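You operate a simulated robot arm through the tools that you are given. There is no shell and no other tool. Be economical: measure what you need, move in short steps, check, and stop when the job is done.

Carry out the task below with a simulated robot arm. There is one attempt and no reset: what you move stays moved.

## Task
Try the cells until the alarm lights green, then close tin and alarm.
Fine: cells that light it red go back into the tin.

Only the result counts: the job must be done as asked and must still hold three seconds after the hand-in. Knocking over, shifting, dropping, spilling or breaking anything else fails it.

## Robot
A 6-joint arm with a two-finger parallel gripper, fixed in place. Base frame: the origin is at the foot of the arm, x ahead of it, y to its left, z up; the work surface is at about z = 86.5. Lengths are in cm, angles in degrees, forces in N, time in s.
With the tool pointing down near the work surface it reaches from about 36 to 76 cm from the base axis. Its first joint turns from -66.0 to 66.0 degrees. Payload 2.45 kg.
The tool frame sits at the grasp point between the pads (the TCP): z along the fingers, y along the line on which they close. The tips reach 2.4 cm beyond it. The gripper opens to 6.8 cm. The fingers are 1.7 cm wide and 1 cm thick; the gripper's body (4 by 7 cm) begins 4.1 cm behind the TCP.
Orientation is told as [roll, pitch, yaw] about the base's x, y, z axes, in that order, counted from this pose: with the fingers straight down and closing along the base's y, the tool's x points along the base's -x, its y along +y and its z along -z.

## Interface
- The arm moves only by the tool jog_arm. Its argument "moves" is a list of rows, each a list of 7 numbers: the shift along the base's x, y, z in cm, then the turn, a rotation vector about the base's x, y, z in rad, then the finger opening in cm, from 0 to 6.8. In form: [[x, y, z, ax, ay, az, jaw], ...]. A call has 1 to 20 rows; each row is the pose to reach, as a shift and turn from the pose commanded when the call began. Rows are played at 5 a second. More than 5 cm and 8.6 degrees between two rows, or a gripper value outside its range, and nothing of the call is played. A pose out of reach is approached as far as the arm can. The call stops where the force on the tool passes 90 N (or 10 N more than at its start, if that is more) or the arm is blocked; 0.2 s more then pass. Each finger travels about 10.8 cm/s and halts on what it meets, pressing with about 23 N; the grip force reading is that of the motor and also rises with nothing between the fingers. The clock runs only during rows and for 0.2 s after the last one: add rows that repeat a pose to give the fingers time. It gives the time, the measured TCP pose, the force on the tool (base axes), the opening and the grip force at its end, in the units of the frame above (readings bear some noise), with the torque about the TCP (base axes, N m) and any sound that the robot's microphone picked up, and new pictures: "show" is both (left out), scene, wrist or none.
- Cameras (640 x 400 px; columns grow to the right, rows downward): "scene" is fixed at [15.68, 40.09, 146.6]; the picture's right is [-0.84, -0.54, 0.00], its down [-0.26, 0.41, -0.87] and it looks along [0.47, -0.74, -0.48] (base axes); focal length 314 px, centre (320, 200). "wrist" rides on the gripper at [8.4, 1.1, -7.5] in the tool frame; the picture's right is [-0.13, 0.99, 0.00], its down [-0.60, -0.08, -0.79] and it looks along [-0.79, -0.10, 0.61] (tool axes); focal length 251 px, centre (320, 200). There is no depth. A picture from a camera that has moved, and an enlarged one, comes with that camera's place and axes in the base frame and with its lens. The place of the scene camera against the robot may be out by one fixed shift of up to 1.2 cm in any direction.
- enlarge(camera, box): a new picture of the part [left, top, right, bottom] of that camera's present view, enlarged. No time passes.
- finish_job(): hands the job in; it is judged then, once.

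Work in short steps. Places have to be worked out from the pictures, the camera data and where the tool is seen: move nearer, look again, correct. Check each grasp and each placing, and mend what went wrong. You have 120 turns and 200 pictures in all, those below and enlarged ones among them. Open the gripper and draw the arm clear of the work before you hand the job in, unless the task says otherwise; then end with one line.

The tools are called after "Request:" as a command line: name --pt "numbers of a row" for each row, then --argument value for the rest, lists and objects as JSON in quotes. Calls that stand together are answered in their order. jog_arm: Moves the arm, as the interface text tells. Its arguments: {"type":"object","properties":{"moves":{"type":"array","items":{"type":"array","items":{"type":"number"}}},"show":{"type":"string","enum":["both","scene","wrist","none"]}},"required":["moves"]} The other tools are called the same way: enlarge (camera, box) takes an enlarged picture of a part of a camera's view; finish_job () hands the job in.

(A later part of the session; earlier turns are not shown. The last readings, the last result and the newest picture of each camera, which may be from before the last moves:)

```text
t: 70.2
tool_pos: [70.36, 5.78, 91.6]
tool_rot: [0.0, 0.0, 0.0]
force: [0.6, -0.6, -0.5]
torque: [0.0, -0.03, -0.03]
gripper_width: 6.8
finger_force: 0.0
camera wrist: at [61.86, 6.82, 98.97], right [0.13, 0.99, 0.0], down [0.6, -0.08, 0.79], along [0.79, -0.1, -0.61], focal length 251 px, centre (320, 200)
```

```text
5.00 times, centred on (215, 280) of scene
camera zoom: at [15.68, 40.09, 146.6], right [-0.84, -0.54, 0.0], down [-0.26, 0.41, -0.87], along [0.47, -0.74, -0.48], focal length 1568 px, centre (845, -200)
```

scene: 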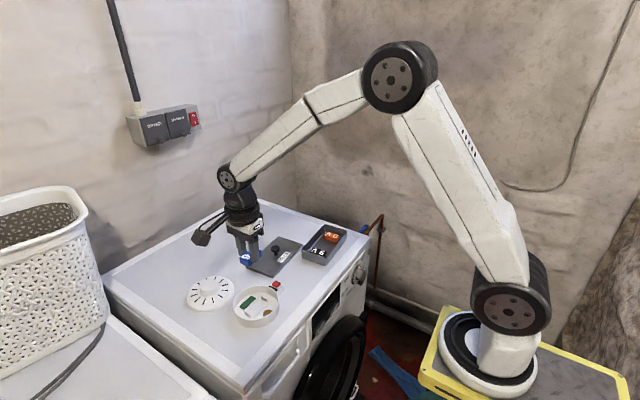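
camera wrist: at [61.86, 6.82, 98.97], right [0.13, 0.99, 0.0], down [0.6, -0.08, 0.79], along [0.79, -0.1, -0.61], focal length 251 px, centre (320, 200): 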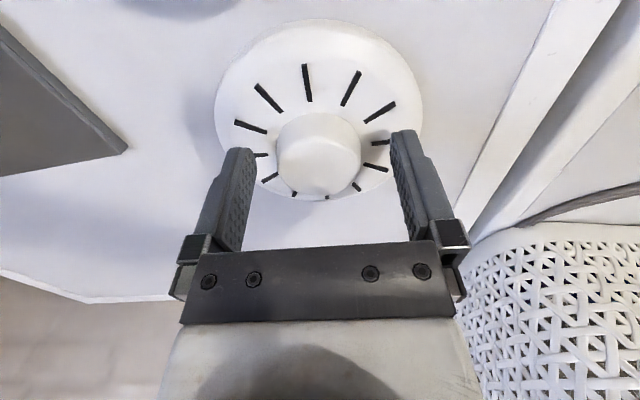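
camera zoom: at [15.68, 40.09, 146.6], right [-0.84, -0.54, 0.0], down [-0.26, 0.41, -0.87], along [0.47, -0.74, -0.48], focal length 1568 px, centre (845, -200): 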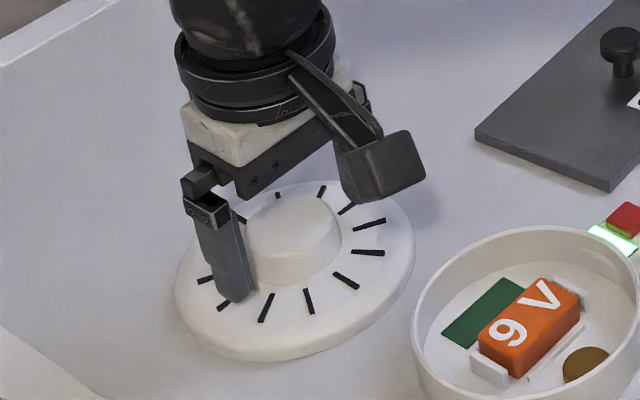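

Fingers straddle the boss with no contact yet. I'll close.

Request:
jog_arm --pt "0 0 0 0 0 0 5" --pt "0 0 0 0 0 0 3.5" --pt "0 0 0 0 0 0 2.5" --pt "0 0 0 0 0 0 2.5" --show "wrist"

Request:
enlarge --camera "scene" --box '[165, 240, 265, 320]'

```text
t: 71.2
tool_pos: [70.29, 5.75, 91.62]
tool_rot: [0.0, 0.1, 0.0]
force: [-0.4, -1.1, 0.0]
torque: [-0.02, -0.06, -0.02]
gripper_width: 4.3
finger_force: 23.6
camera wrist: at [61.86, 6.81, 98.99], right [0.13, 0.99, 0.0], down [0.6, -0.08, 0.79], along [0.79, -0.1, -0.61], focal length 251 px, centre (320, 200)
```

wrist: 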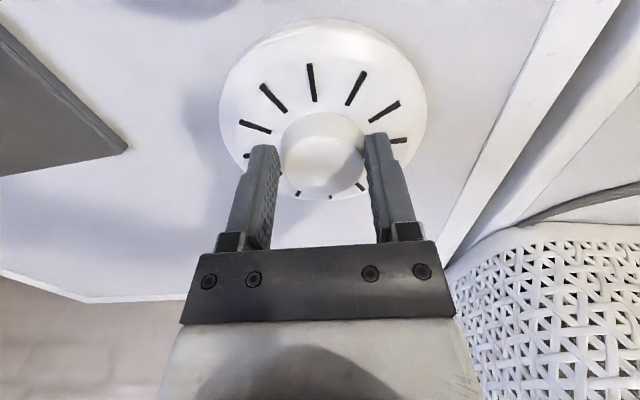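

```text
5.00 times, centred on (215, 280) of scene
camera zoom: at [15.68, 40.09, 146.6], right [-0.84, -0.54, 0.0], down [-0.26, 0.41, -0.87], along [0.47, -0.74, -0.48], focal length 1568 px, centre (845, -200)
```

zoom: 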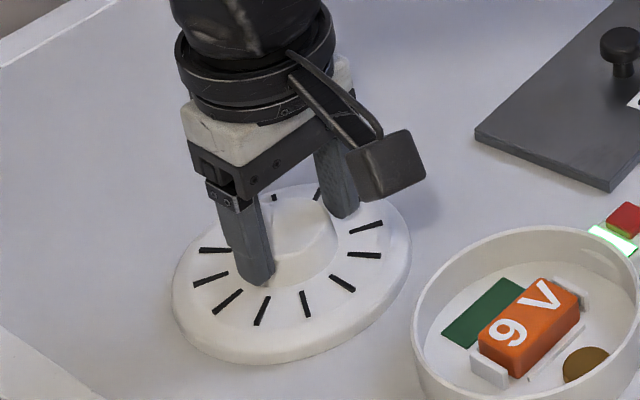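

Boss gripped at 4.3 cm. Lift and inspect.

Request:
jog_arm --pt "0 0 1 0 0 0 2.5" --pt "0 0 3 0 0 0 2.5" --pt "0 0 7 0 0 0 2.5" --pt "0 0 10 0 0 0 2.5" --pt "0 0 10 0 0 0 2.5" --show "wrist"

Request:
enlarge --camera "scene" --box '[165, 210, 265, 310]'

```text
t: 72.4
tool_pos: [70.25, 5.98, 101.6]
tool_rot: [0.0, 0.0, 0.0]
force: [0.3, 0.5, -1.3]
torque: [-0.03, 0.04, -0.01]
gripper_width: 4.3
finger_force: 23.2
camera wrist: at [61.73, 7.03, 109.01], right [0.13, 0.99, 0.0], down [0.6, -0.08, 0.79], along [0.79, -0.1, -0.61], focal length 251 px, centre (320, 200)
```

wrist: 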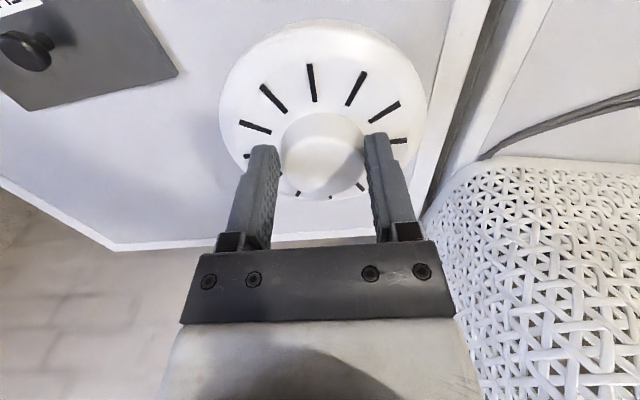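

```text
4.00 times, centred on (215, 260) of scene
camera zoom: at [15.68, 40.09, 146.6], right [-0.84, -0.54, 0.0], down [-0.26, 0.41, -0.87], along [0.47, -0.74, -0.48], focal length 1254 px, centre (740, -40)
```

zoom: 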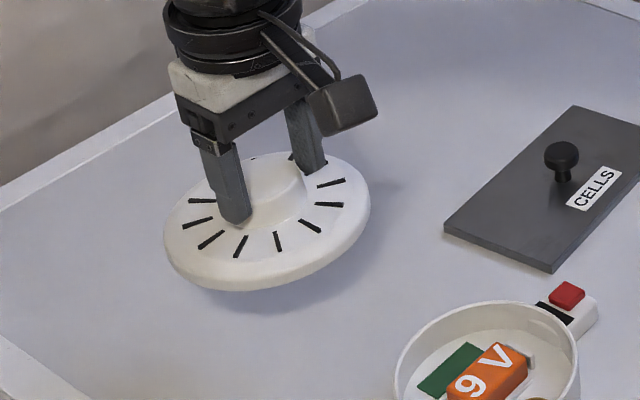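

The cover is level, centred on the tool, about 9.6 cm wide. I'll carry it over the alarm, centred near (58.05, 3.1), and hover.

Request:
jog_arm --pt "-4 -0.9 0 0 0 0 2.5" --pt "-8 -1.8 0 0 0 0 2.5" --pt "-12.2 -2.75 0 0 0 0 2.5" --pt "-12.2 -2.75 -3 0 0 0 2.5" --pt "-12.2 -2.75 -5.5 0 0 0 2.5" --pt "-12.2 -2.75 -5.5 0 0 0 2.5" --show "wrist"

Request:
enlarge --camera "scene" --box '[210, 240, 310, 330]'

```text
t: 73.8
tool_pos: [58.04, 2.98, 96.08]
tool_rot: [0.0, 0.0, 0.0]
force: [0.2, -0.4, -0.2]
torque: [0.01, -0.02, 0.0]
gripper_width: 4.27
finger_force: 23.1
camera wrist: at [49.49, 4.05, 103.44], right [0.13, 0.99, 0.0], down [0.6, -0.08, 0.79], along [0.79, -0.1, -0.61], focal length 251 px, centre (320, 200)
```

wrist: 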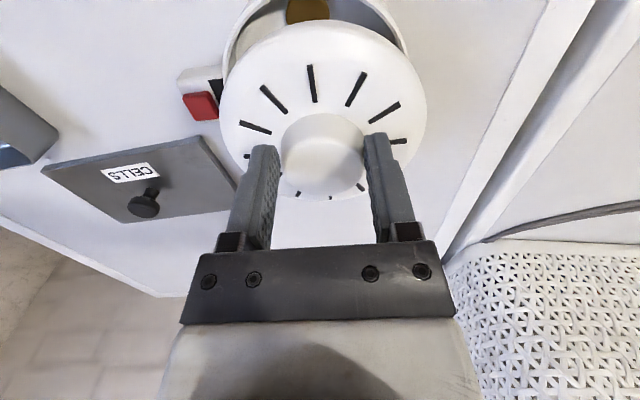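

```text
4.44 times, centred on (260, 285) of scene
camera zoom: at [15.68, 40.09, 146.6], right [-0.84, -0.54, 0.0], down [-0.26, 0.41, -0.87], along [0.47, -0.74, -0.48], focal length 1394 px, centre (587, -178)
```

zoom: 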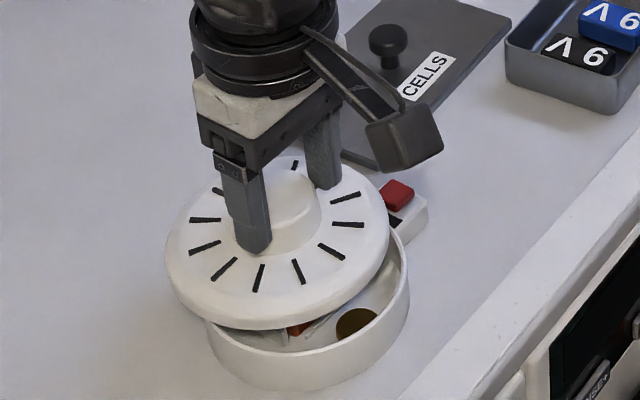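

I need to verify how the cover sits in the fingers before lowering; I'll look at it closely.

Request:
enlarge --camera "wrist" --box '[200, 0, 450, 220]'

Request:
enlarge --camera "scene" --box '[235, 270, 305, 330]'

```text
1.82 times, centred on (325, 110) of wrist
camera zoom: at [49.49, 4.05, 103.44], right [0.13, 0.99, 0.0], down [0.6, -0.08, 0.79], along [0.79, -0.1, -0.61], focal length 457 px, centre (311, 364)
```

zoom: 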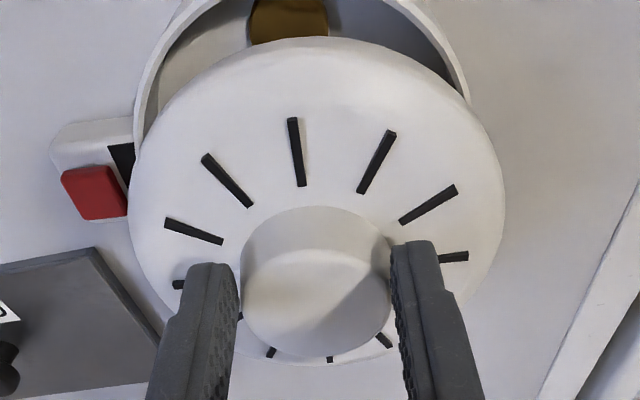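

```text
6.67 times, centred on (270, 300) of scene
camera zoom: at [15.68, 40.09, 146.6], right [-0.84, -0.54, 0.0], down [-0.26, 0.41, -0.87], along [0.47, -0.74, -0.48], focal length 2090 px, centre (653, -467)
```

zoom: 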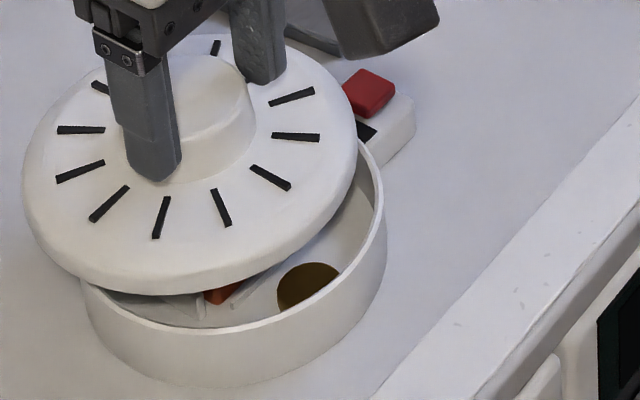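

Measured consistently from both cameras, the cover's centre is about 0.9 cm ahead (+x) of the tool, and its underside about 5.1 cm below the TCP. I'll shift to centre it on the alarm at about (57.85, 2.75) and lower to just above the rim.

Request:
jog_arm --pt "-1.1 -0.25 0 0 0 0 2.5" --pt "-1.1 -0.25 -0.8 0 0 0 2.5" --pt "-1.1 -0.25 -1.2 0 0 0 2.5" --pt "-1.1 -0.25 -1.2 0 0 0 2.5" --show "none"

Request:
enlarge --camera "wrist" --box '[200, 0, 450, 220]'

Request:
enlarge --camera "scene" --box '[225, 260, 295, 330]'

```text
t: 74.8
tool_pos: [56.88, 2.61, 95.01]
tool_rot: [0.0, 0.0, 0.0]
force: [0.3, -0.1, -0.6]
torque: [0.02, 0.0, 0.02]
gripper_width: 4.24
finger_force: 23.1
```

```text
1.82 times, centred on (325, 110) of wrist
camera zoom: at [48.52, 3.74, 102.35], right [0.13, 0.99, 0.0], down [0.6, -0.08, 0.79], along [0.79, -0.1, -0.61], focal length 457 px, centre (311, 364)
```

zoom: 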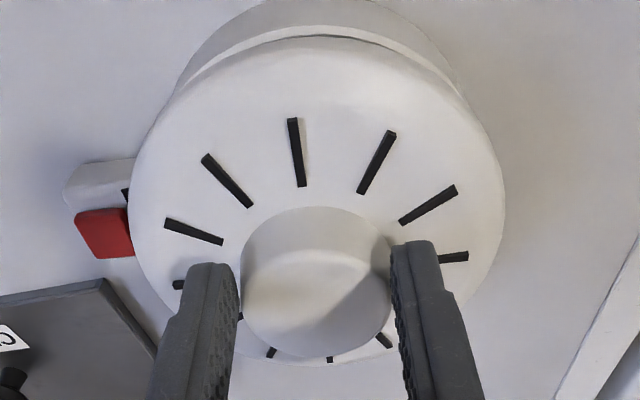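

```text
5.71 times, centred on (260, 295) of scene
camera zoom: at [15.68, 40.09, 146.6], right [-0.84, -0.54, 0.0], down [-0.26, 0.41, -0.87], along [0.47, -0.74, -0.48], focal length 1792 px, centre (663, -343)
```

zoom: 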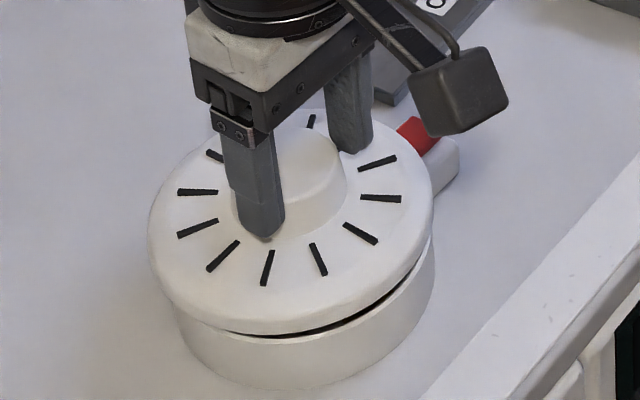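

Cover and alarm are now within about 0.15 cm. I'll nudge -0.1 in x and lower till contact.

Request:
jog_arm --pt "-0.1 0 -0.3 0 0 0 2.5" --pt "-0.1 0 -0.6 0 0 0 2.5" --pt "-0.1 0 -0.8 0 0 0 2.5" --show "none"

Request:
enlarge --camera "scene" --box '[225, 260, 295, 330]'

```text
t: 75.6
tool_pos: [57.03, 2.77, 94.24]
tool_rot: [0.1, -0.2, 0.0]
force: [-1.7, -1.2, 14.5]
torque: [-0.01, 0.43, -0.03]
gripper_width: 4.24
finger_force: 22.7
```

```text
5.71 times, centred on (260, 295) of scene
camera zoom: at [15.65, 40.09, 146.61], right [-0.84, -0.54, 0.0], down [-0.26, 0.41, -0.87], along [0.47, -0.74, -0.48], focal length 1792 px, centre (663, -343)
```

zoom: 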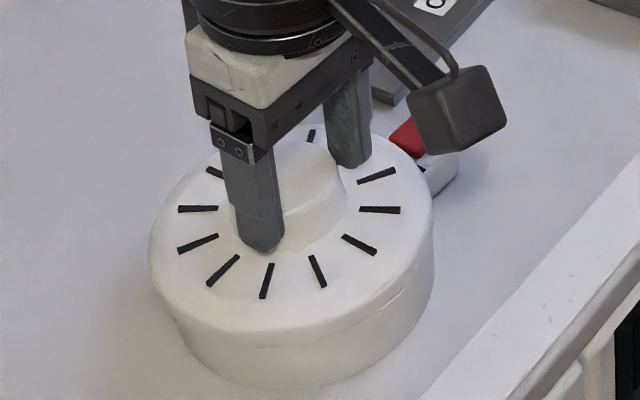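

Contact on the -x side, with the cover overhanging a bit to image-left. I'll lift slightly, shift (-0.2, -0.12) and lower again.

Request:
jog_arm --pt "0 0 0.5 0 0 0 2.5" --pt "-0.2 -0.12 0.5 0 0 0 2.5" --pt "-0.2 -0.12 0.2 0 0 0 2.5" --pt "-0.2 -0.12 -0.1 0 0 0 2.5" --pt "-0.2 -0.12 -0.2 0 0 0 2.5" --show "none"

Request:
enlarge --camera "scene" --box '[225, 260, 295, 330]'

Request:
enlarge --camera "wrist" --box '[200, 0, 450, 220]'

```text
t: 76.8
tool_pos: [56.94, 2.44, 93.89]
tool_rot: [0.0, 0.0, 0.0]
force: [-1.6, -3.5, 9.5]
torque: [0.01, 0.49, 0.12]
gripper_width: 4.23
finger_force: 22.8
```

```text
5.71 times, centred on (260, 295) of scene
camera zoom: at [15.66, 40.08, 146.61], right [-0.84, -0.54, 0.0], down [-0.26, 0.41, -0.87], along [0.47, -0.74, -0.48], focal length 1792 px, centre (663, -343)
```

zoom: 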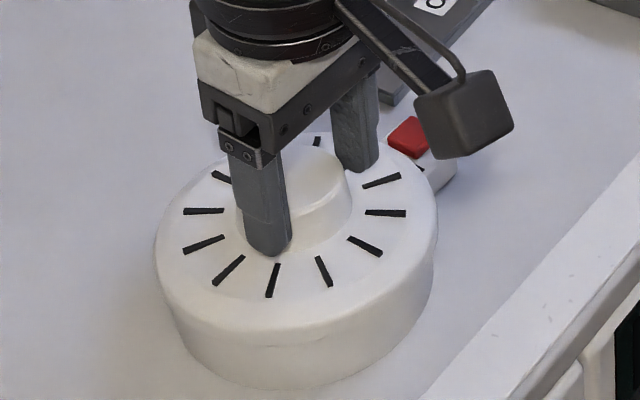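

```text
1.82 times, centred on (325, 110) of wrist
camera zoom: at [48.4, 3.62, 101.25], right [0.13, 0.99, 0.0], down [0.6, -0.08, 0.79], along [0.79, -0.1, -0.61], focal length 457 px, centre (311, 364)
```

zoom: 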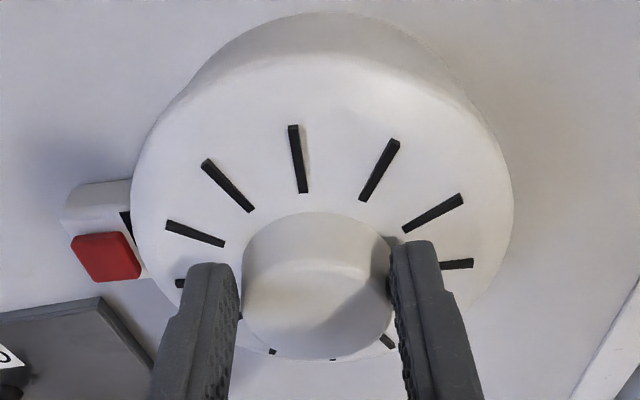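

It dropped further (93.9) with the remaining contact at the -x edge. I'll look at the seam closely.

Request:
enlarge --camera "scene" --box '[238, 285, 278, 332]'

Request:
enlarge --camera "wrist" --box '[260, 0, 420, 60]'

```text
8.51 times, centred on (258, 308) of scene
camera zoom: at [15.66, 40.08, 146.61], right [-0.84, -0.54, 0.0], down [-0.26, 0.41, -0.87], along [0.47, -0.74, -0.48], focal length 2669 px, centre (848, -723)
```

zoom: 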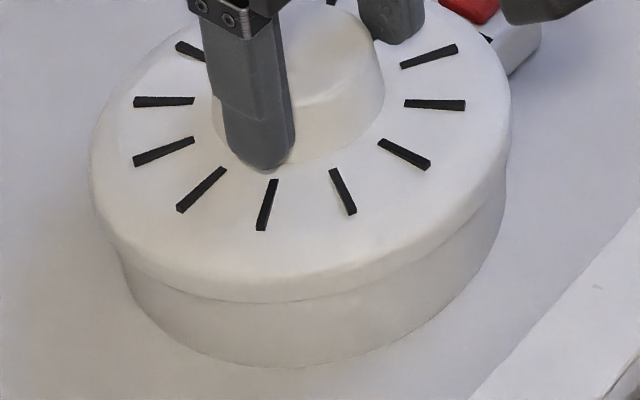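

```text
4.00 times, centred on (340, 30) of wrist
camera zoom: at [48.4, 3.62, 101.25], right [0.13, 0.99, 0.0], down [0.6, -0.08, 0.79], along [0.79, -0.1, -0.61], focal length 1006 px, centre (240, 880)
```

zoom: 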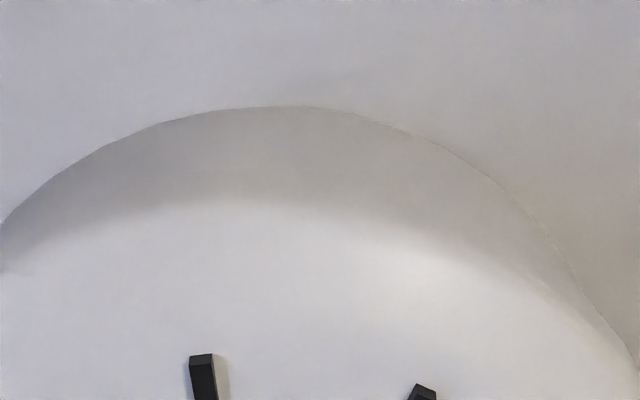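

The overhang is still larger on image-left, so it should shift a bit more towards (-x, -y). Small lift, shift (-0.15, -0.1), lower again.

Request:
jog_arm --pt "0 0 0.3 0 0 0 2.5" --pt "-0.15 -0.1 0.3 0 0 0 2.5" --pt "-0.15 -0.1 0 0 0 0 2.5" --pt "-0.15 -0.1 -0.2 0 0 0 2.5" --pt "-0.15 -0.1 -0.3 0 0 0 2.5" --show "none"

Request:
enlarge --camera "scene" --box '[238, 285, 278, 332]'

Request:
enlarge --camera "wrist" --box '[200, 0, 450, 220]'

```text
t: 78.0
tool_pos: [56.71, 2.44, 93.74]
tool_rot: [0.0, -0.2, 0.0]
force: [-9.7, 0.6, 30.6]
torque: [0.29, -0.1, 0.05]
gripper_width: 4.27
finger_force: 23.5
```

```text
8.51 times, centred on (258, 308) of scene
camera zoom: at [15.59, 40.09, 146.61], right [-0.84, -0.54, 0.0], down [-0.26, 0.41, -0.87], along [0.47, -0.74, -0.48], focal length 2669 px, centre (848, -723)
```

zoom: 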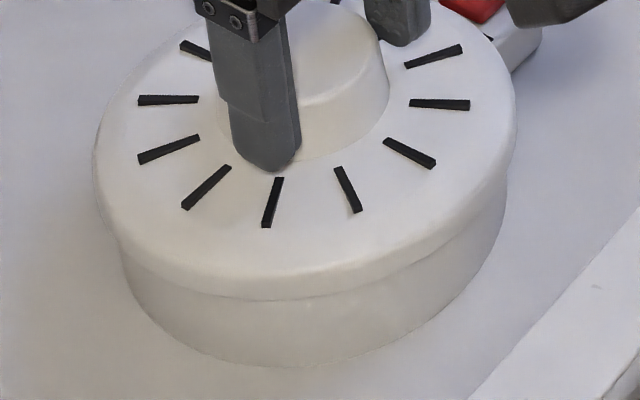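

```text
1.82 times, centred on (325, 110) of wrist
camera zoom: at [48.25, 3.48, 101.1], right [0.13, 0.99, 0.0], down [0.6, -0.08, 0.8], along [0.79, -0.1, -0.61], focal length 457 px, centre (311, 364)
```

zoom: 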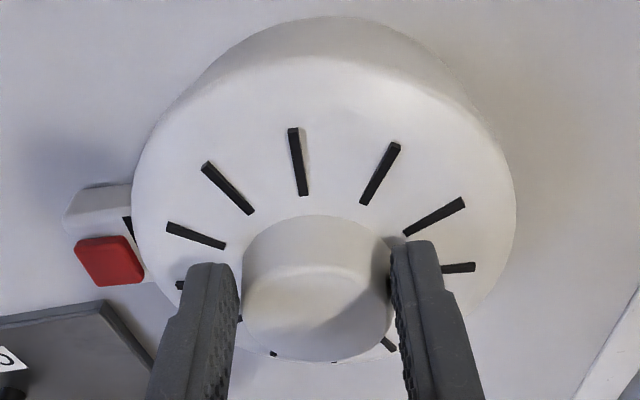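

The contact is now nearly central, so the cover rests evenly. I'll release, rise and inspect from above.

Request:
jog_arm --pt "0 0 0.3 0 0 0 2.5" --pt "0 0 0.3 0 0 0 5" --pt "0 0 0.3 0 0 0 6.6" --pt "0 0 0.3 0 0 0 6.6" --pt "0 0 3 0 0 0 6.6" --pt "0 0 7 0 0 0 6.6" --pt "-4 0 11 0 0 0 6.6" --pt "-8 0 11 0 0 0 6.6" --pt "-10 0 11 0 0 0 6.6" --pt "-10 0 11 0 0 0 6.6" --show "wrist"

Request:
enlarge --camera "scene" --box '[230, 262, 290, 332]'

Request:
enlarge --camera "wrist" --box '[220, 30, 440, 200]'

```text
refused: row 7 steps farther than a row can; nothing moved
```

```text
5.71 times, centred on (260, 297) of scene
camera zoom: at [15.59, 40.09, 146.61], right [-0.84, -0.54, 0.0], down [-0.26, 0.41, -0.87], along [0.47, -0.74, -0.48], focal length 1792 px, centre (663, -354)
```

zoom: 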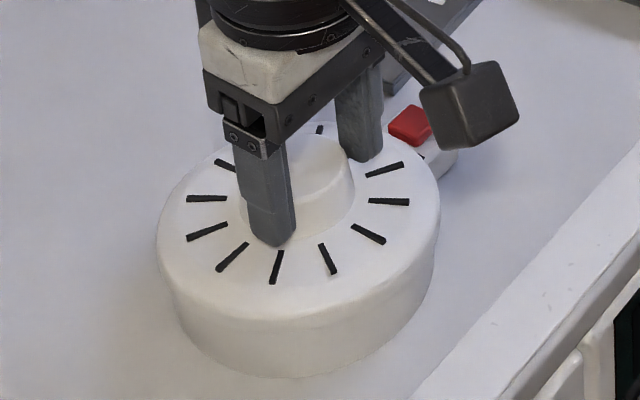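

```text
2.35 times, centred on (330, 115) of wrist
camera zoom: at [48.25, 3.48, 101.1], right [0.13, 0.99, 0.0], down [0.6, -0.08, 0.8], along [0.79, -0.1, -0.61], focal length 592 px, centre (296, 400)
```

zoom: 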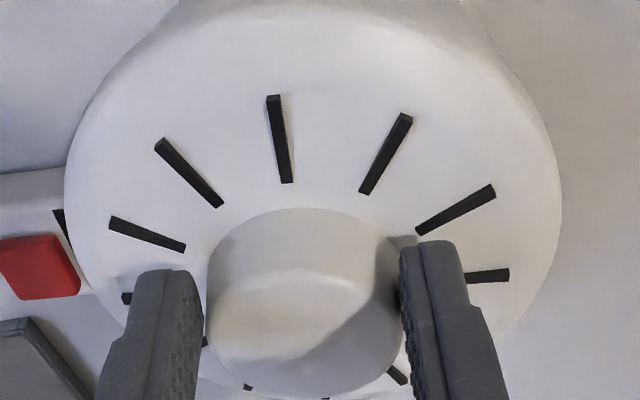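

One row step was too long; I'll repeat with shorter steps.

Request:
jog_arm --pt "0 0 0.3 0 0 0 2.5" --pt "0 0 0.3 0 0 0 5" --pt "0 0 0.3 0 0 0 6.6" --pt "0 0 0.3 0 0 0 6.6" --pt "0 0 3 0 0 0 6.6" --pt "0 0 7 0 0 0 6.6" --pt "-2 0 10 0 0 0 6.6" --pt "-6 0 11 0 0 0 6.6" --pt "-10 0 11 0 0 0 6.6" --pt "-10 0 11 0 0 0 6.6" --show "none"

Request:
enlarge --camera "scene" --box '[230, 262, 290, 332]'

Request:
enlarge --camera "wrist" --box '[220, 30, 440, 200]'

```text
t: 80.2
tool_pos: [46.78, 2.63, 104.76]
tool_rot: [-0.1, 0.0, 0.0]
force: [0.3, -0.7, 0.3]
torque: [0.0, -0.04, 0.0]
gripper_width: 6.6
finger_force: 0.1
```

```text
5.71 times, centred on (260, 297) of scene
camera zoom: at [15.67, 40.09, 146.6], right [-0.84, -0.54, 0.0], down [-0.26, 0.41, -0.87], along [0.47, -0.74, -0.48], focal length 1792 px, centre (663, -354)
```

zoom: 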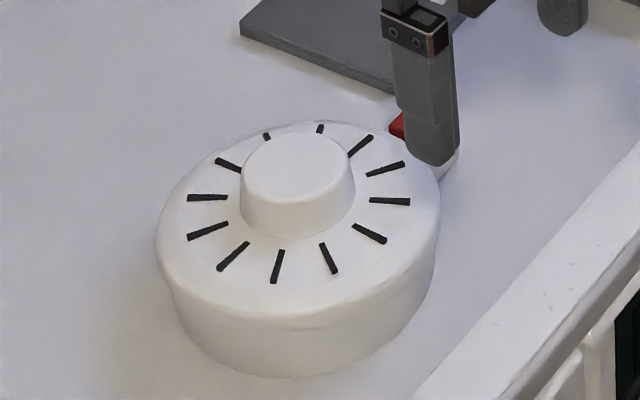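

```text
2.35 times, centred on (330, 115) of wrist
camera zoom: at [38.23, 3.62, 112.04], right [0.13, 0.99, 0.0], down [0.6, -0.08, 0.79], along [0.79, -0.1, -0.61], focal length 592 px, centre (296, 400)
```

zoom: 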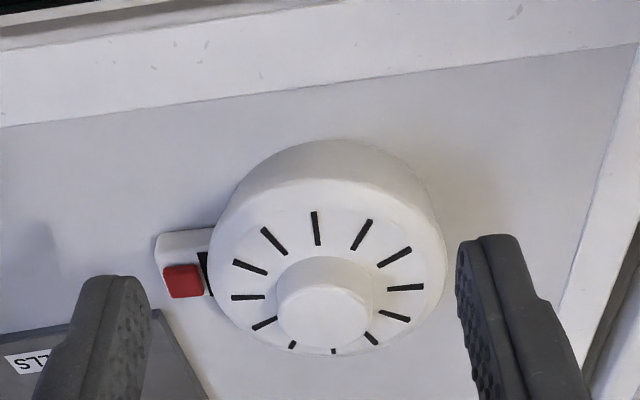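

The cover looks seated and level. To make sure it is fully down, I'll press its boss with closed fingers.

Request:
jog_arm --pt "2 0 0 0 0 0 3" --pt "6 0 0 0 0 0 0" --pt "10.8 0 0 0 0 0 0" --pt "10.8 0 -5 0 0 0 0" --pt "10.8 0 -9 0 0 0 0" --pt "10.8 0 -10 0 0 0 0" --pt "10.8 0 -10.4 0 0 0 0" --show "none"

Request:
enlarge --camera "scene" --box '[230, 262, 290, 332]'

```text
t: 81.8
tool_pos: [57.51, 2.2, 94.88]
tool_rot: [0.0, -0.4, -0.1]
force: [-20.3, -7.2, 61.5]
torque: [0.04, 0.95, 0.13]
gripper_width: 0.0
finger_force: 23.1
```

```text
5.71 times, centred on (260, 297) of scene
camera zoom: at [15.5, 40.07, 146.63], right [-0.84, -0.54, 0.0], down [-0.26, 0.41, -0.87], along [0.47, -0.74, -0.48], focal length 1792 px, centre (663, -354)
```

zoom: 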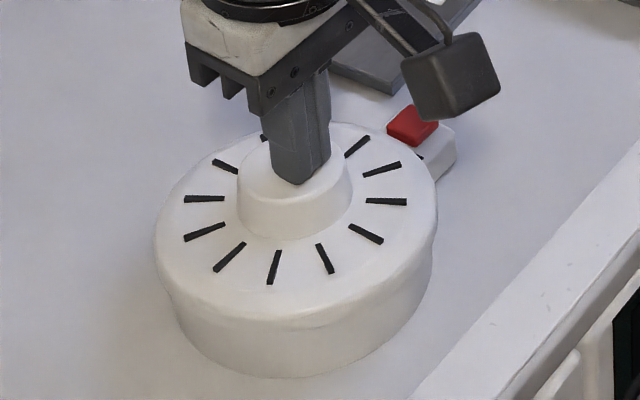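

I'll rise and examine the seam at high zoom to judge whether the cover is fully seated.

Request:
jog_arm --pt "0 0 1 0 0 0 0" --pt "0 0 5 0 0 0 0" --pt "-4 0 8 0 0 0 0" --pt "-8 0 8 0 0 0 4" --pt "-12 0 8 0 0 0 6.6" --pt "-14 0 5 0 0 0 6.6" --pt "-16 0 2 0 0 0 6.6" --pt "-16 0 2 0 0 0 6.6" --show "none"

Request:
enlarge --camera "scene" --box '[240, 298, 276, 330]'

Request:
enlarge --camera "wrist" --box '[220, 60, 440, 240]'

```text
t: 83.6
tool_pos: [41.28, 2.62, 96.16]
tool_rot: [0.1, 0.0, 0.0]
force: [-0.4, 0.8, 0.2]
torque: [-0.01, -0.02, -0.01]
gripper_width: 6.62
finger_force: 0.2
```

```text
12.50 times, centred on (258, 314) of scene
camera zoom: at [15.68, 40.09, 146.6], right [-0.84, -0.54, 0.0], down [-0.26, 0.41, -0.87], along [0.47, -0.74, -0.48], focal length 3919 px, centre (1095, -1225)
```

zoom: 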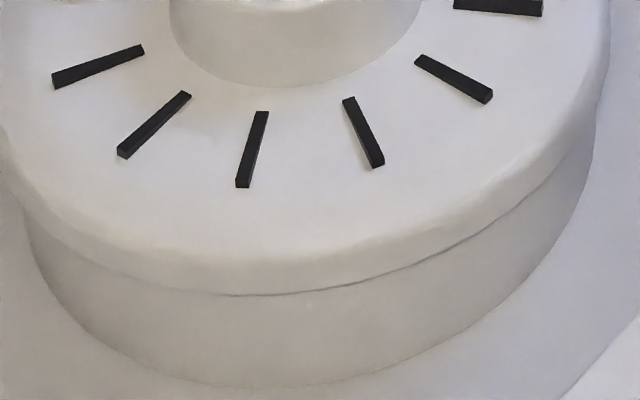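

```text
2.22 times, centred on (330, 150) of wrist
camera zoom: at [32.9, 3.65, 103.47], right [0.13, 0.99, 0.0], down [0.6, -0.08, 0.79], along [0.79, -0.1, -0.61], focal length 559 px, centre (298, 311)
```

zoom: 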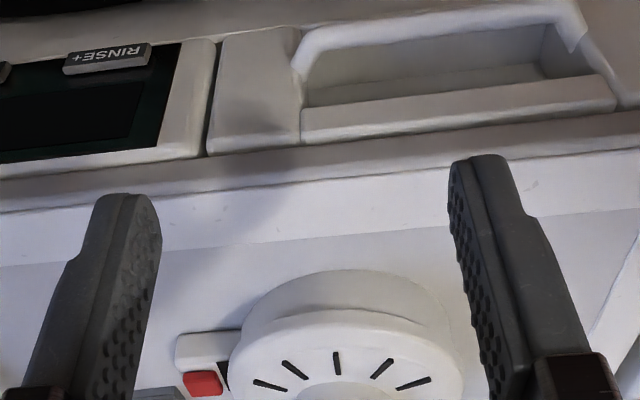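

The cover is flush and the overhang is even all round, so the alarm is closed. Next the tin lid: knob at (67.0, -16.2). I'll travel there high.

Request:
jog_arm --pt "0 0 4 0 0 0 6" --pt "2 -2 8 0 0 0 5" --pt "5 -5 8 0 0 0.03 5" --pt "8 -8 8 0 0 0.06 5" --pt "11 -11 8 0 0 0.09 5" --pt "14 -14 8 0 0 0.09 5" --pt "17 -17 8 0 0 0.09 5" --pt "20.5 -18.8 8 0 0 0.09 5" --pt "24 -18.8 7 0 0 0.09 5" --pt "25.7 -18.8 4 0 0 0.09 5" --pt "25.7 -18.8 0 0 0 0.09 5" --pt "25.7 -18.8 -1.5 0 0 0.09 5" --pt "25.7 -18.8 -1.5 0 0 0.09 5" --show "wrist"

```text
t: 86.4
tool_pos: [67.2, -16.41, 94.95]
tool_rot: [0.1, 0.0, 5.1]
force: [-0.5, -0.1, 0.1]
torque: [-0.02, 0.02, 0.02]
gripper_width: 5.01
finger_force: 0.1
camera wrist: at [58.65, -16.01, 102.28], right [0.04, 1.0, 0.0], down [0.61, -0.02, 0.79], along [0.79, -0.03, -0.61], focal length 251 px, centre (320, 200)
```

wrist: 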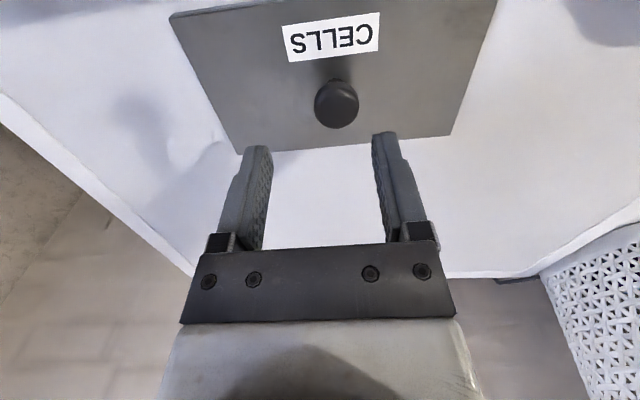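

The knob appears about 0.75 cm further +y and slightly nearer. I'll shift and descend part way, then recheck.

Request:
jog_arm --pt "-0.2 0.75 0 0 0 0 5" --pt "-0.2 0.75 -2.2 0 0 0 5" --pt "-0.2 0.75 -2.2 0 0 0 5" --show "wrist"

Request:
enlarge --camera "scene" --box '[235, 210, 325, 280]'

```text
t: 87.2
tool_pos: [66.84, -15.71, 92.63]
tool_rot: [0.1, 0.0, 5.3]
force: [-0.7, -0.2, 0.5]
torque: [0.0, -0.01, -0.01]
gripper_width: 5.01
finger_force: 0.1
camera wrist: at [58.4, -15.26, 99.92], right [0.04, 1.0, 0.0], down [0.61, -0.02, 0.79], along [0.79, -0.03, -0.61], focal length 251 px, centre (320, 200)
```

wrist: 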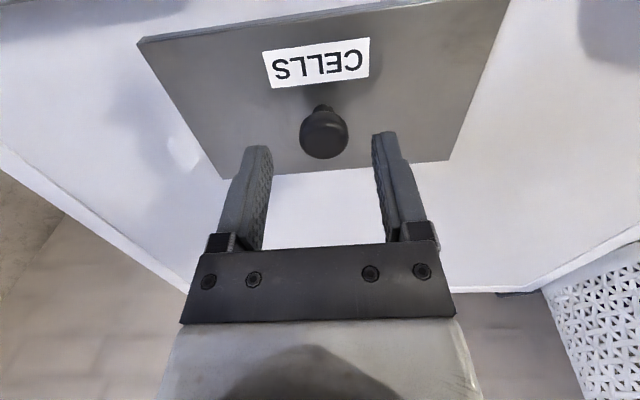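

```text
5.71 times, centred on (280, 245) of scene
camera zoom: at [15.68, 40.09, 146.6], right [-0.84, -0.54, 0.0], down [-0.26, 0.41, -0.87], along [0.47, -0.74, -0.48], focal length 1792 px, centre (549, -57)
```

zoom: 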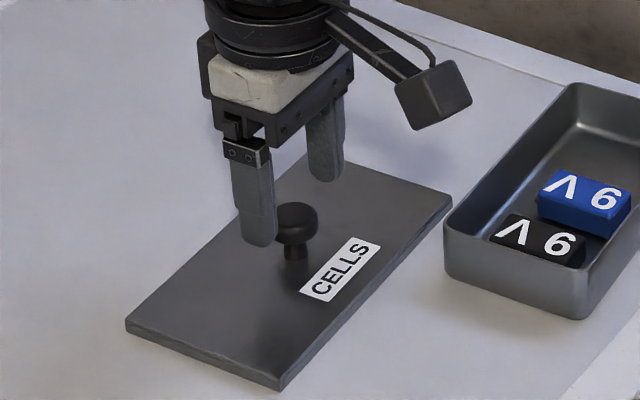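

Aligned well; shift -0.15 in x, descend to z 90.15 and close on the knob.

Request:
jog_arm --pt "-0.15 0 -1.2 0 0 0 5" --pt "-0.15 0 -2.4 0 0 0 5" --pt "-0.15 0 -2.4 0 0 0 3.5" --pt "-0.15 0 -2.4 0 0 0 1.5" --pt "-0.15 0 -2.4 0 0 0 0" --pt "-0.15 0 -2.4 0 0 0 0" --show "wrist"

```text
t: 88.6
tool_pos: [66.81, -15.67, 90.2]
tool_rot: [0.0, 0.0, 5.2]
force: [0.0, 0.7, -0.2]
torque: [0.01, -0.03, -0.03]
gripper_width: 2.42
finger_force: 23.3
camera wrist: at [58.26, -15.33, 97.45], right [0.04, 1.0, 0.0], down [0.61, -0.02, 0.79], along [0.79, -0.03, -0.61], focal length 251 px, centre (320, 200)
```

wrist: 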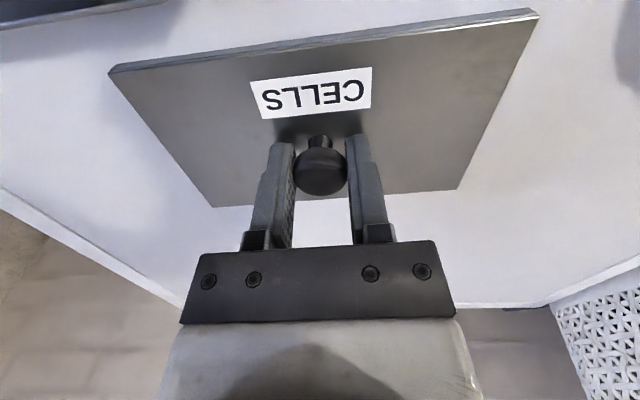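

The grip picture matches the original on the tin almost exactly. I'll lift and carry the lid back over the tin at (56.5, -26.8).

Request:
jog_arm --pt "0 0 0.5 0 0 0 0" --pt "0 0 2.5 0 0 0 0" --pt "0 0 6 0 0 0 0" --pt "0 0 9 0 0 0 0" --pt "-3 -3 9 0 0 0 0" --pt "-6 -6 9 0 0 0 0" --pt "-8.5 -9 9 0 0 0 0" --pt "-10.3 -11.1 9 0 0 0 0" --pt "-10.3 -11.1 6.5 0 0 0 0" --pt "-10.3 -11.1 4.6 0 0 0 0" --pt "-10.3 -11.1 4.6 0 0 0 0" --show "wrist"

Request:
enlarge --camera "scene" --box '[290, 205, 370, 275]'

```text
t: 91.0
tool_pos: [56.38, -26.77, 94.9]
tool_rot: [0.1, -0.1, 5.2]
force: [0.1, 0.1, 0.4]
torque: [0.03, -0.01, -0.02]
gripper_width: 2.44
finger_force: 22.5
camera wrist: at [47.91, -26.44, 102.32], right [0.04, 1.0, 0.0], down [0.61, -0.02, 0.79], along [0.79, -0.03, -0.61], focal length 251 px, centre (320, 200)
```

wrist: 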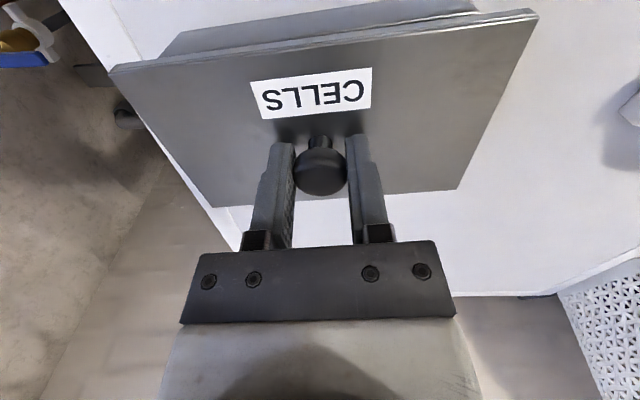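

```text
5.71 times, centred on (330, 240) of scene
camera zoom: at [15.68, 40.09, 146.6], right [-0.84, -0.54, 0.0], down [-0.26, 0.41, -0.87], along [0.47, -0.74, -0.48], focal length 1792 px, centre (263, -29)
```

zoom: 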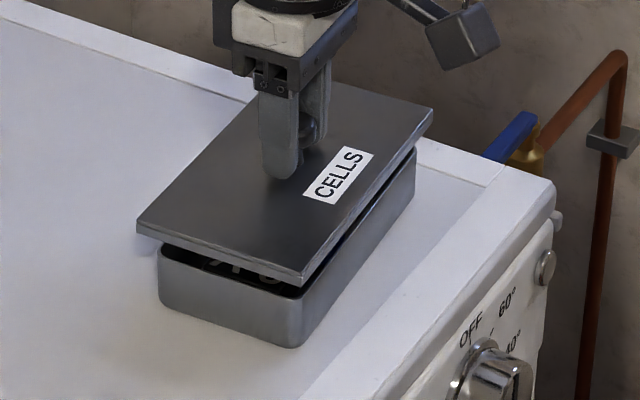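

It is over the tin and aligned. I'll lower it until contact.

Request:
jog_arm --pt "0.08 0 -0.8 0 0 0 0" --pt "0.08 0 -1.5 0 0 0 0" --pt "0.08 0 -1.8 0 0 0 0" --pt "0.08 0 -2.1 0 0 0 0" --show "wrist"

Request:
enlarge --camera "scene" --box '[300, 215, 360, 270]'

```text
t: 92.0
tool_pos: [56.81, -26.8, 93.02]
tool_rot: [-0.1, -0.4, 5.1]
force: [0.0, 7.7, 30.7]
torque: [0.15, -0.07, 0.03]
gripper_width: 2.45
finger_force: 22.9
camera wrist: at [48.18, -26.46, 100.31], right [0.04, 1.0, 0.0], down [0.6, -0.02, 0.8], along [0.8, -0.03, -0.6], focal length 251 px, centre (320, 200)
```

wrist: 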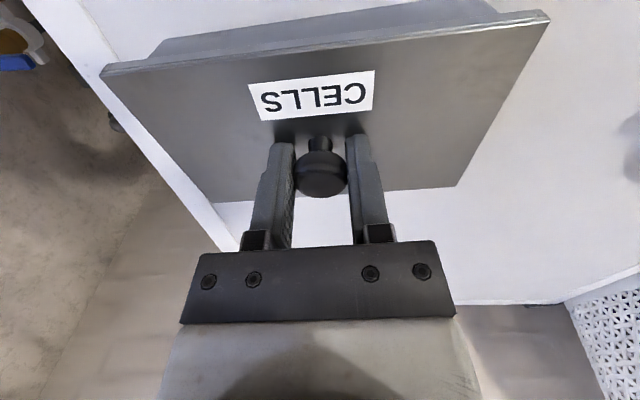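

```text
7.27 times, centred on (330, 242) of scene
camera zoom: at [15.61, 40.14, 146.59], right [-0.84, -0.54, 0.0], down [-0.26, 0.41, -0.87], along [0.47, -0.74, -0.48], focal length 2280 px, centre (247, -109)
```

zoom: 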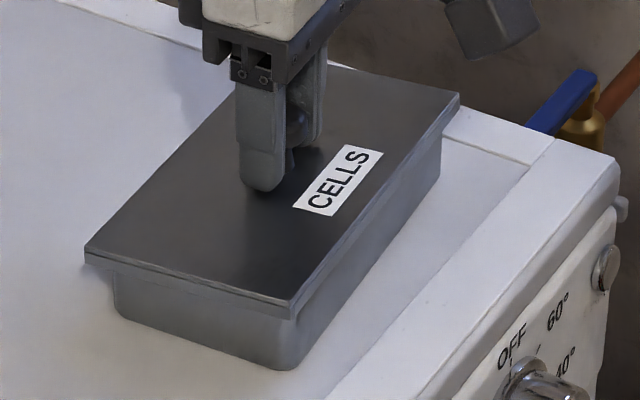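

The lid stands about 0.3 cm high and is shifted about 0.25 cm to +x compared with its original closed picture. I'll lift slightly, shift -0.3 x and lower.

Request:
jog_arm --pt "0 0 0.6 0 0 0 0" --pt "-0.3 0 0.6 0 0 0 0" --pt "-0.3 0 0.3 0 0 0 0" --pt "-0.3 0 0 0 0 0 0" --pt "-0.3 0 -0.15 0 0 0 0" --show "none"

Request:
enlarge --camera "scene" --box '[300, 215, 360, 270]'

```text
t: 93.2
tool_pos: [56.13, -26.85, 92.73]
tool_rot: [0.0, 0.0, 5.2]
force: [-13.7, 2.1, 28.7]
torque: [0.04, 0.08, 0.01]
gripper_width: 2.46
finger_force: 22.6
heard: snap
```

```text
7.27 times, centred on (330, 242) of scene
camera zoom: at [15.59, 40.13, 146.6], right [-0.84, -0.54, 0.0], down [-0.26, 0.41, -0.87], along [0.47, -0.74, -0.48], focal length 2280 px, centre (247, -109)
```

zoom: 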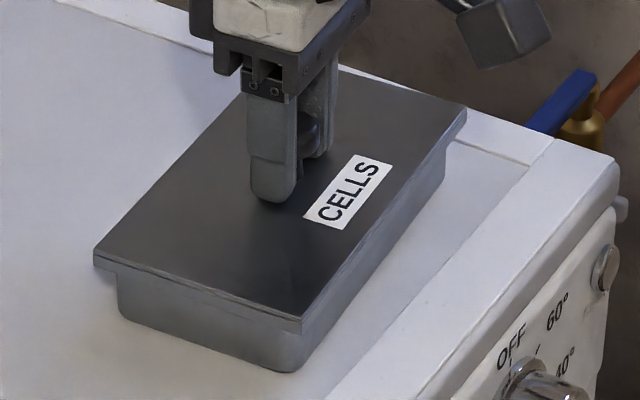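

A snap was heard, and the lid is back at its original closed look. I'll release it, rise, and check.

Request:
jog_arm --pt "0 0 0.25 0 0 0 0" --pt "0 0 0.25 0 0 0 2.6" --pt "0 0 0.25 0 0 0 4" --pt "0 0 0.25 0 0 0 5" --pt "0 0 0.25 0 0 0 5" --pt "0 0 4 0 0 0 5" --pt "0 0 8 0 0 0 5" --pt "0 0 12 0 0 0 5" --pt "0 0 12 0 0 0 5" --show "wrist"

Request:
enlarge --camera "scene" --box '[300, 215, 360, 270]'

Request:
enlarge --camera "scene" --box '[230, 265, 290, 330]'

```text
t: 95.2
tool_pos: [55.98, -26.64, 104.76]
tool_rot: [0.0, -0.1, 5.2]
force: [0.2, -0.6, -0.7]
torque: [-0.04, 0.0, -0.06]
gripper_width: 5.01
finger_force: 0.0
camera wrist: at [47.56, -26.39, 112.05], right [0.04, 1.0, 0.0], down [0.61, -0.02, 0.79], along [0.79, -0.03, -0.61], focal length 251 px, centre (320, 200)
```

wrist: 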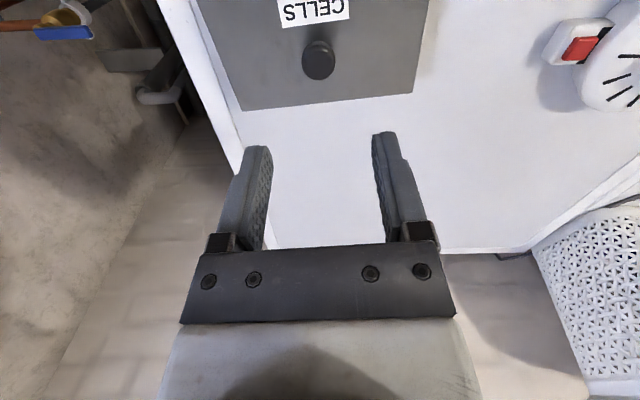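

```text
7.27 times, centred on (330, 242) of scene
camera zoom: at [15.68, 40.09, 146.6], right [-0.84, -0.54, 0.0], down [-0.26, 0.41, -0.87], along [0.47, -0.74, -0.48], focal length 2280 px, centre (247, -109)
```

zoom: 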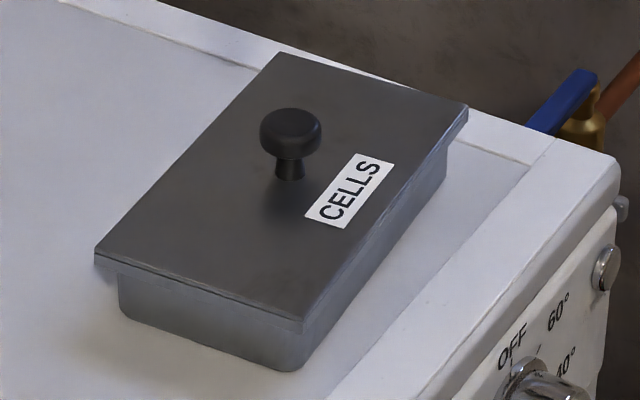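

```text
6.15 times, centred on (260, 298) of scene
camera zoom: at [15.68, 40.09, 146.6], right [-0.84, -0.54, 0.0], down [-0.26, 0.41, -0.87], along [0.47, -0.74, -0.48], focal length 1930 px, centre (689, -400)
```

zoom: 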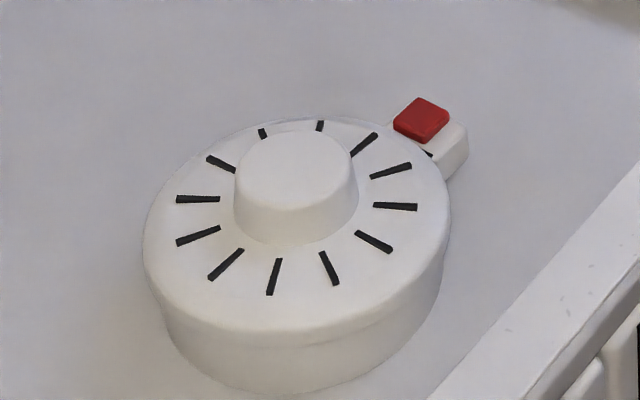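

The tin is closed exactly as before. No snap was heard for the alarm cover, so I'll inspect that joint from low on the -x side.

Request:
jog_arm --pt "-3 3 0 0 0 -0.03 5" --pt "-6 6 0 0 0 -0.06 5" --pt "-9 9 0 0 0 -0.09 5" --pt "-12 12 0 0 0 -0.09 5" --pt "-13 16 0 0 0 -0.09 5" --pt "-14 20 0 0 0 -0.09 5" --pt "-14 24 0 0 0 -0.09 5" --pt "-14 28 0 0 0 -0.09 5" --pt "-14 29.3 -4 0 0 -0.09 5" --pt "-14 29.3 -7 0 0 -0.09 5" --pt "-14 29.3 -7 0 0 -0.09 5" --show "wrist"

Request:
enlarge --camera "wrist" --box '[280, 140, 400, 220]'

```text
t: 97.6
tool_pos: [42.09, 2.72, 97.47]
tool_rot: [-0.1, -0.1, -0.1]
force: [-0.4, 0.3, 0.4]
torque: [0.01, -0.02, -0.01]
gripper_width: 5.0
finger_force: 0.1
camera wrist: at [33.7, 3.71, 104.76], right [0.13, 0.99, 0.0], down [0.6, -0.08, 0.79], along [0.79, -0.1, -0.61], focal length 251 px, centre (320, 200)
```

wrist: 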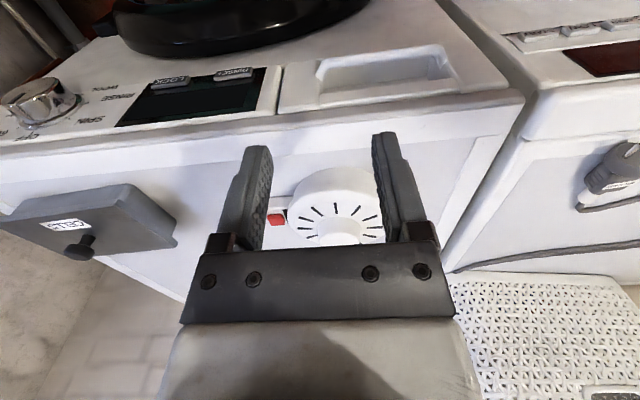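

```text
5.00 times, centred on (340, 180) of wrist
camera zoom: at [33.7, 3.71, 104.76], right [0.13, 0.99, 0.0], down [0.6, -0.08, 0.79], along [0.79, -0.1, -0.61], focal length 1257 px, centre (220, 300)
```

zoom: 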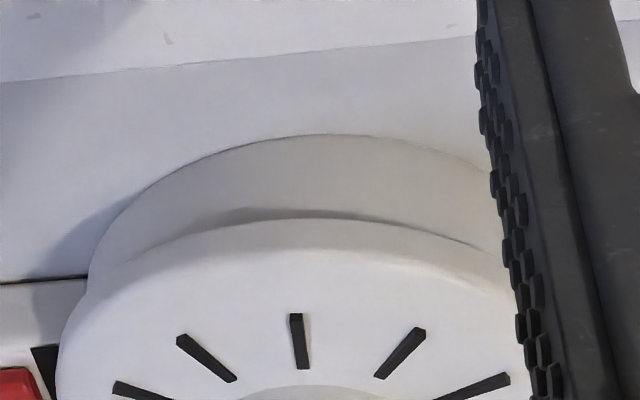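

The seam shows a thin shadow on the -x side. I'll press lightly just inside the rim on the -x side with closed fingers to seat it and measure its height.

Request:
jog_arm --pt "4 -0.1 1 0 0 0 2" --pt "8 -0.2 1 0 0 0 0" --pt "11.7 -0.2 0 0 0 0 0" --pt "11.7 -0.2 -3 0 0 0 0" --pt "11.7 -0.2 -4.4 0 0 0 0" --pt "11.7 -0.2 -4.8 0 0 0 0" --pt "11.7 -0.2 -5.1 0 0 0 0" --show "wrist"

Request:
enlarge --camera "scene" --box '[230, 262, 290, 332]'

```text
t: 99.2
tool_pos: [54.23, 2.27, 92.73]
tool_rot: [-0.1, -0.2, 0.0]
force: [-18.6, -5.7, 55.6]
torque: [0.08, 0.17, 0.06]
gripper_width: 0.02
finger_force: 23.3
camera wrist: at [45.61, 3.45, 99.93], right [0.13, 0.99, 0.0], down [0.6, -0.08, 0.8], along [0.79, -0.1, -0.6], focal length 251 px, centre (320, 200)
```

wrist: 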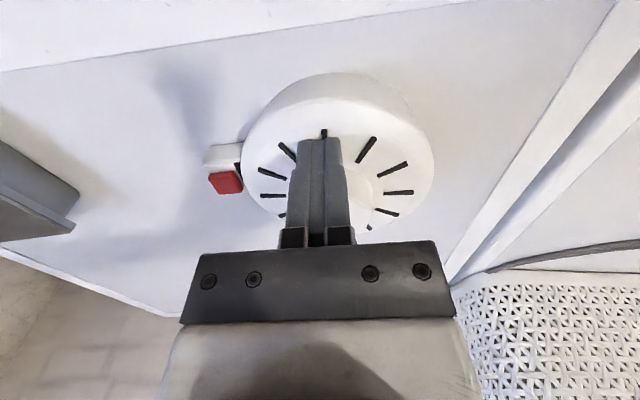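

```text
5.71 times, centred on (260, 297) of scene
camera zoom: at [15.53, 40.07, 146.63], right [-0.84, -0.54, 0.0], down [-0.26, 0.41, -0.87], along [0.47, -0.74, -0.48], focal length 1792 px, centre (663, -354)
```

zoom: 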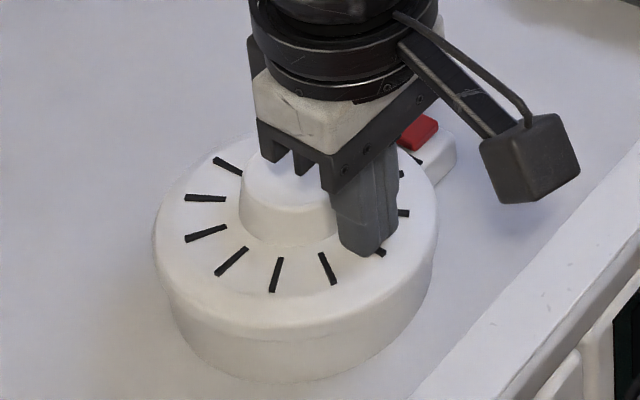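

Disc top on the -x side reads about z 90.3 at 55 N. I'll take the same reading on the +x side for levelness.

Request:
jog_arm --pt "0 0 2 0 0 0 0" --pt "0 0 5 0 0 0 0" --pt "4 0 5 0 0 0 0" --pt "7.6 0 5 0 0 0 0" --pt "7.6 0 1 0 0 0 0" --pt "7.6 0 0.4 0 0 0 0" --pt "7.6 0 0.1 0 0 0 0" --pt "7.6 0 0 0 0 0 0" --show "none"

Request:
enlarge --camera "scene" --box '[230, 262, 290, 332]'

```text
t: 101.0
tool_pos: [61.58, 2.5, 92.53]
tool_rot: [0.0, 0.1, 0.0]
force: [0.6, 0.8, 0.2]
torque: [-0.01, -0.02, -0.02]
gripper_width: 0.0
finger_force: 23.4
```

```text
5.71 times, centred on (260, 297) of scene
camera zoom: at [15.68, 40.09, 146.6], right [-0.84, -0.54, 0.0], down [-0.26, 0.41, -0.87], along [0.47, -0.74, -0.48], focal length 1792 px, centre (663, -354)
```

zoom: 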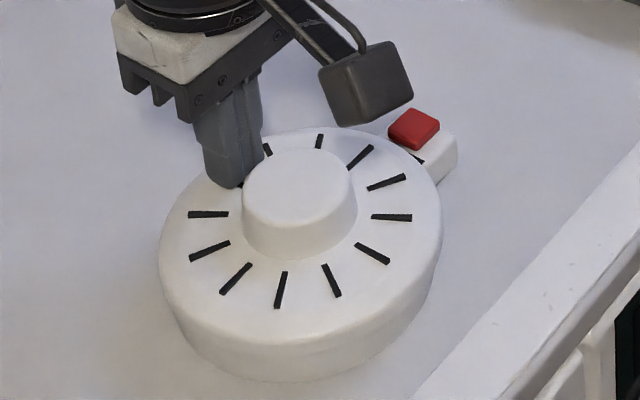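

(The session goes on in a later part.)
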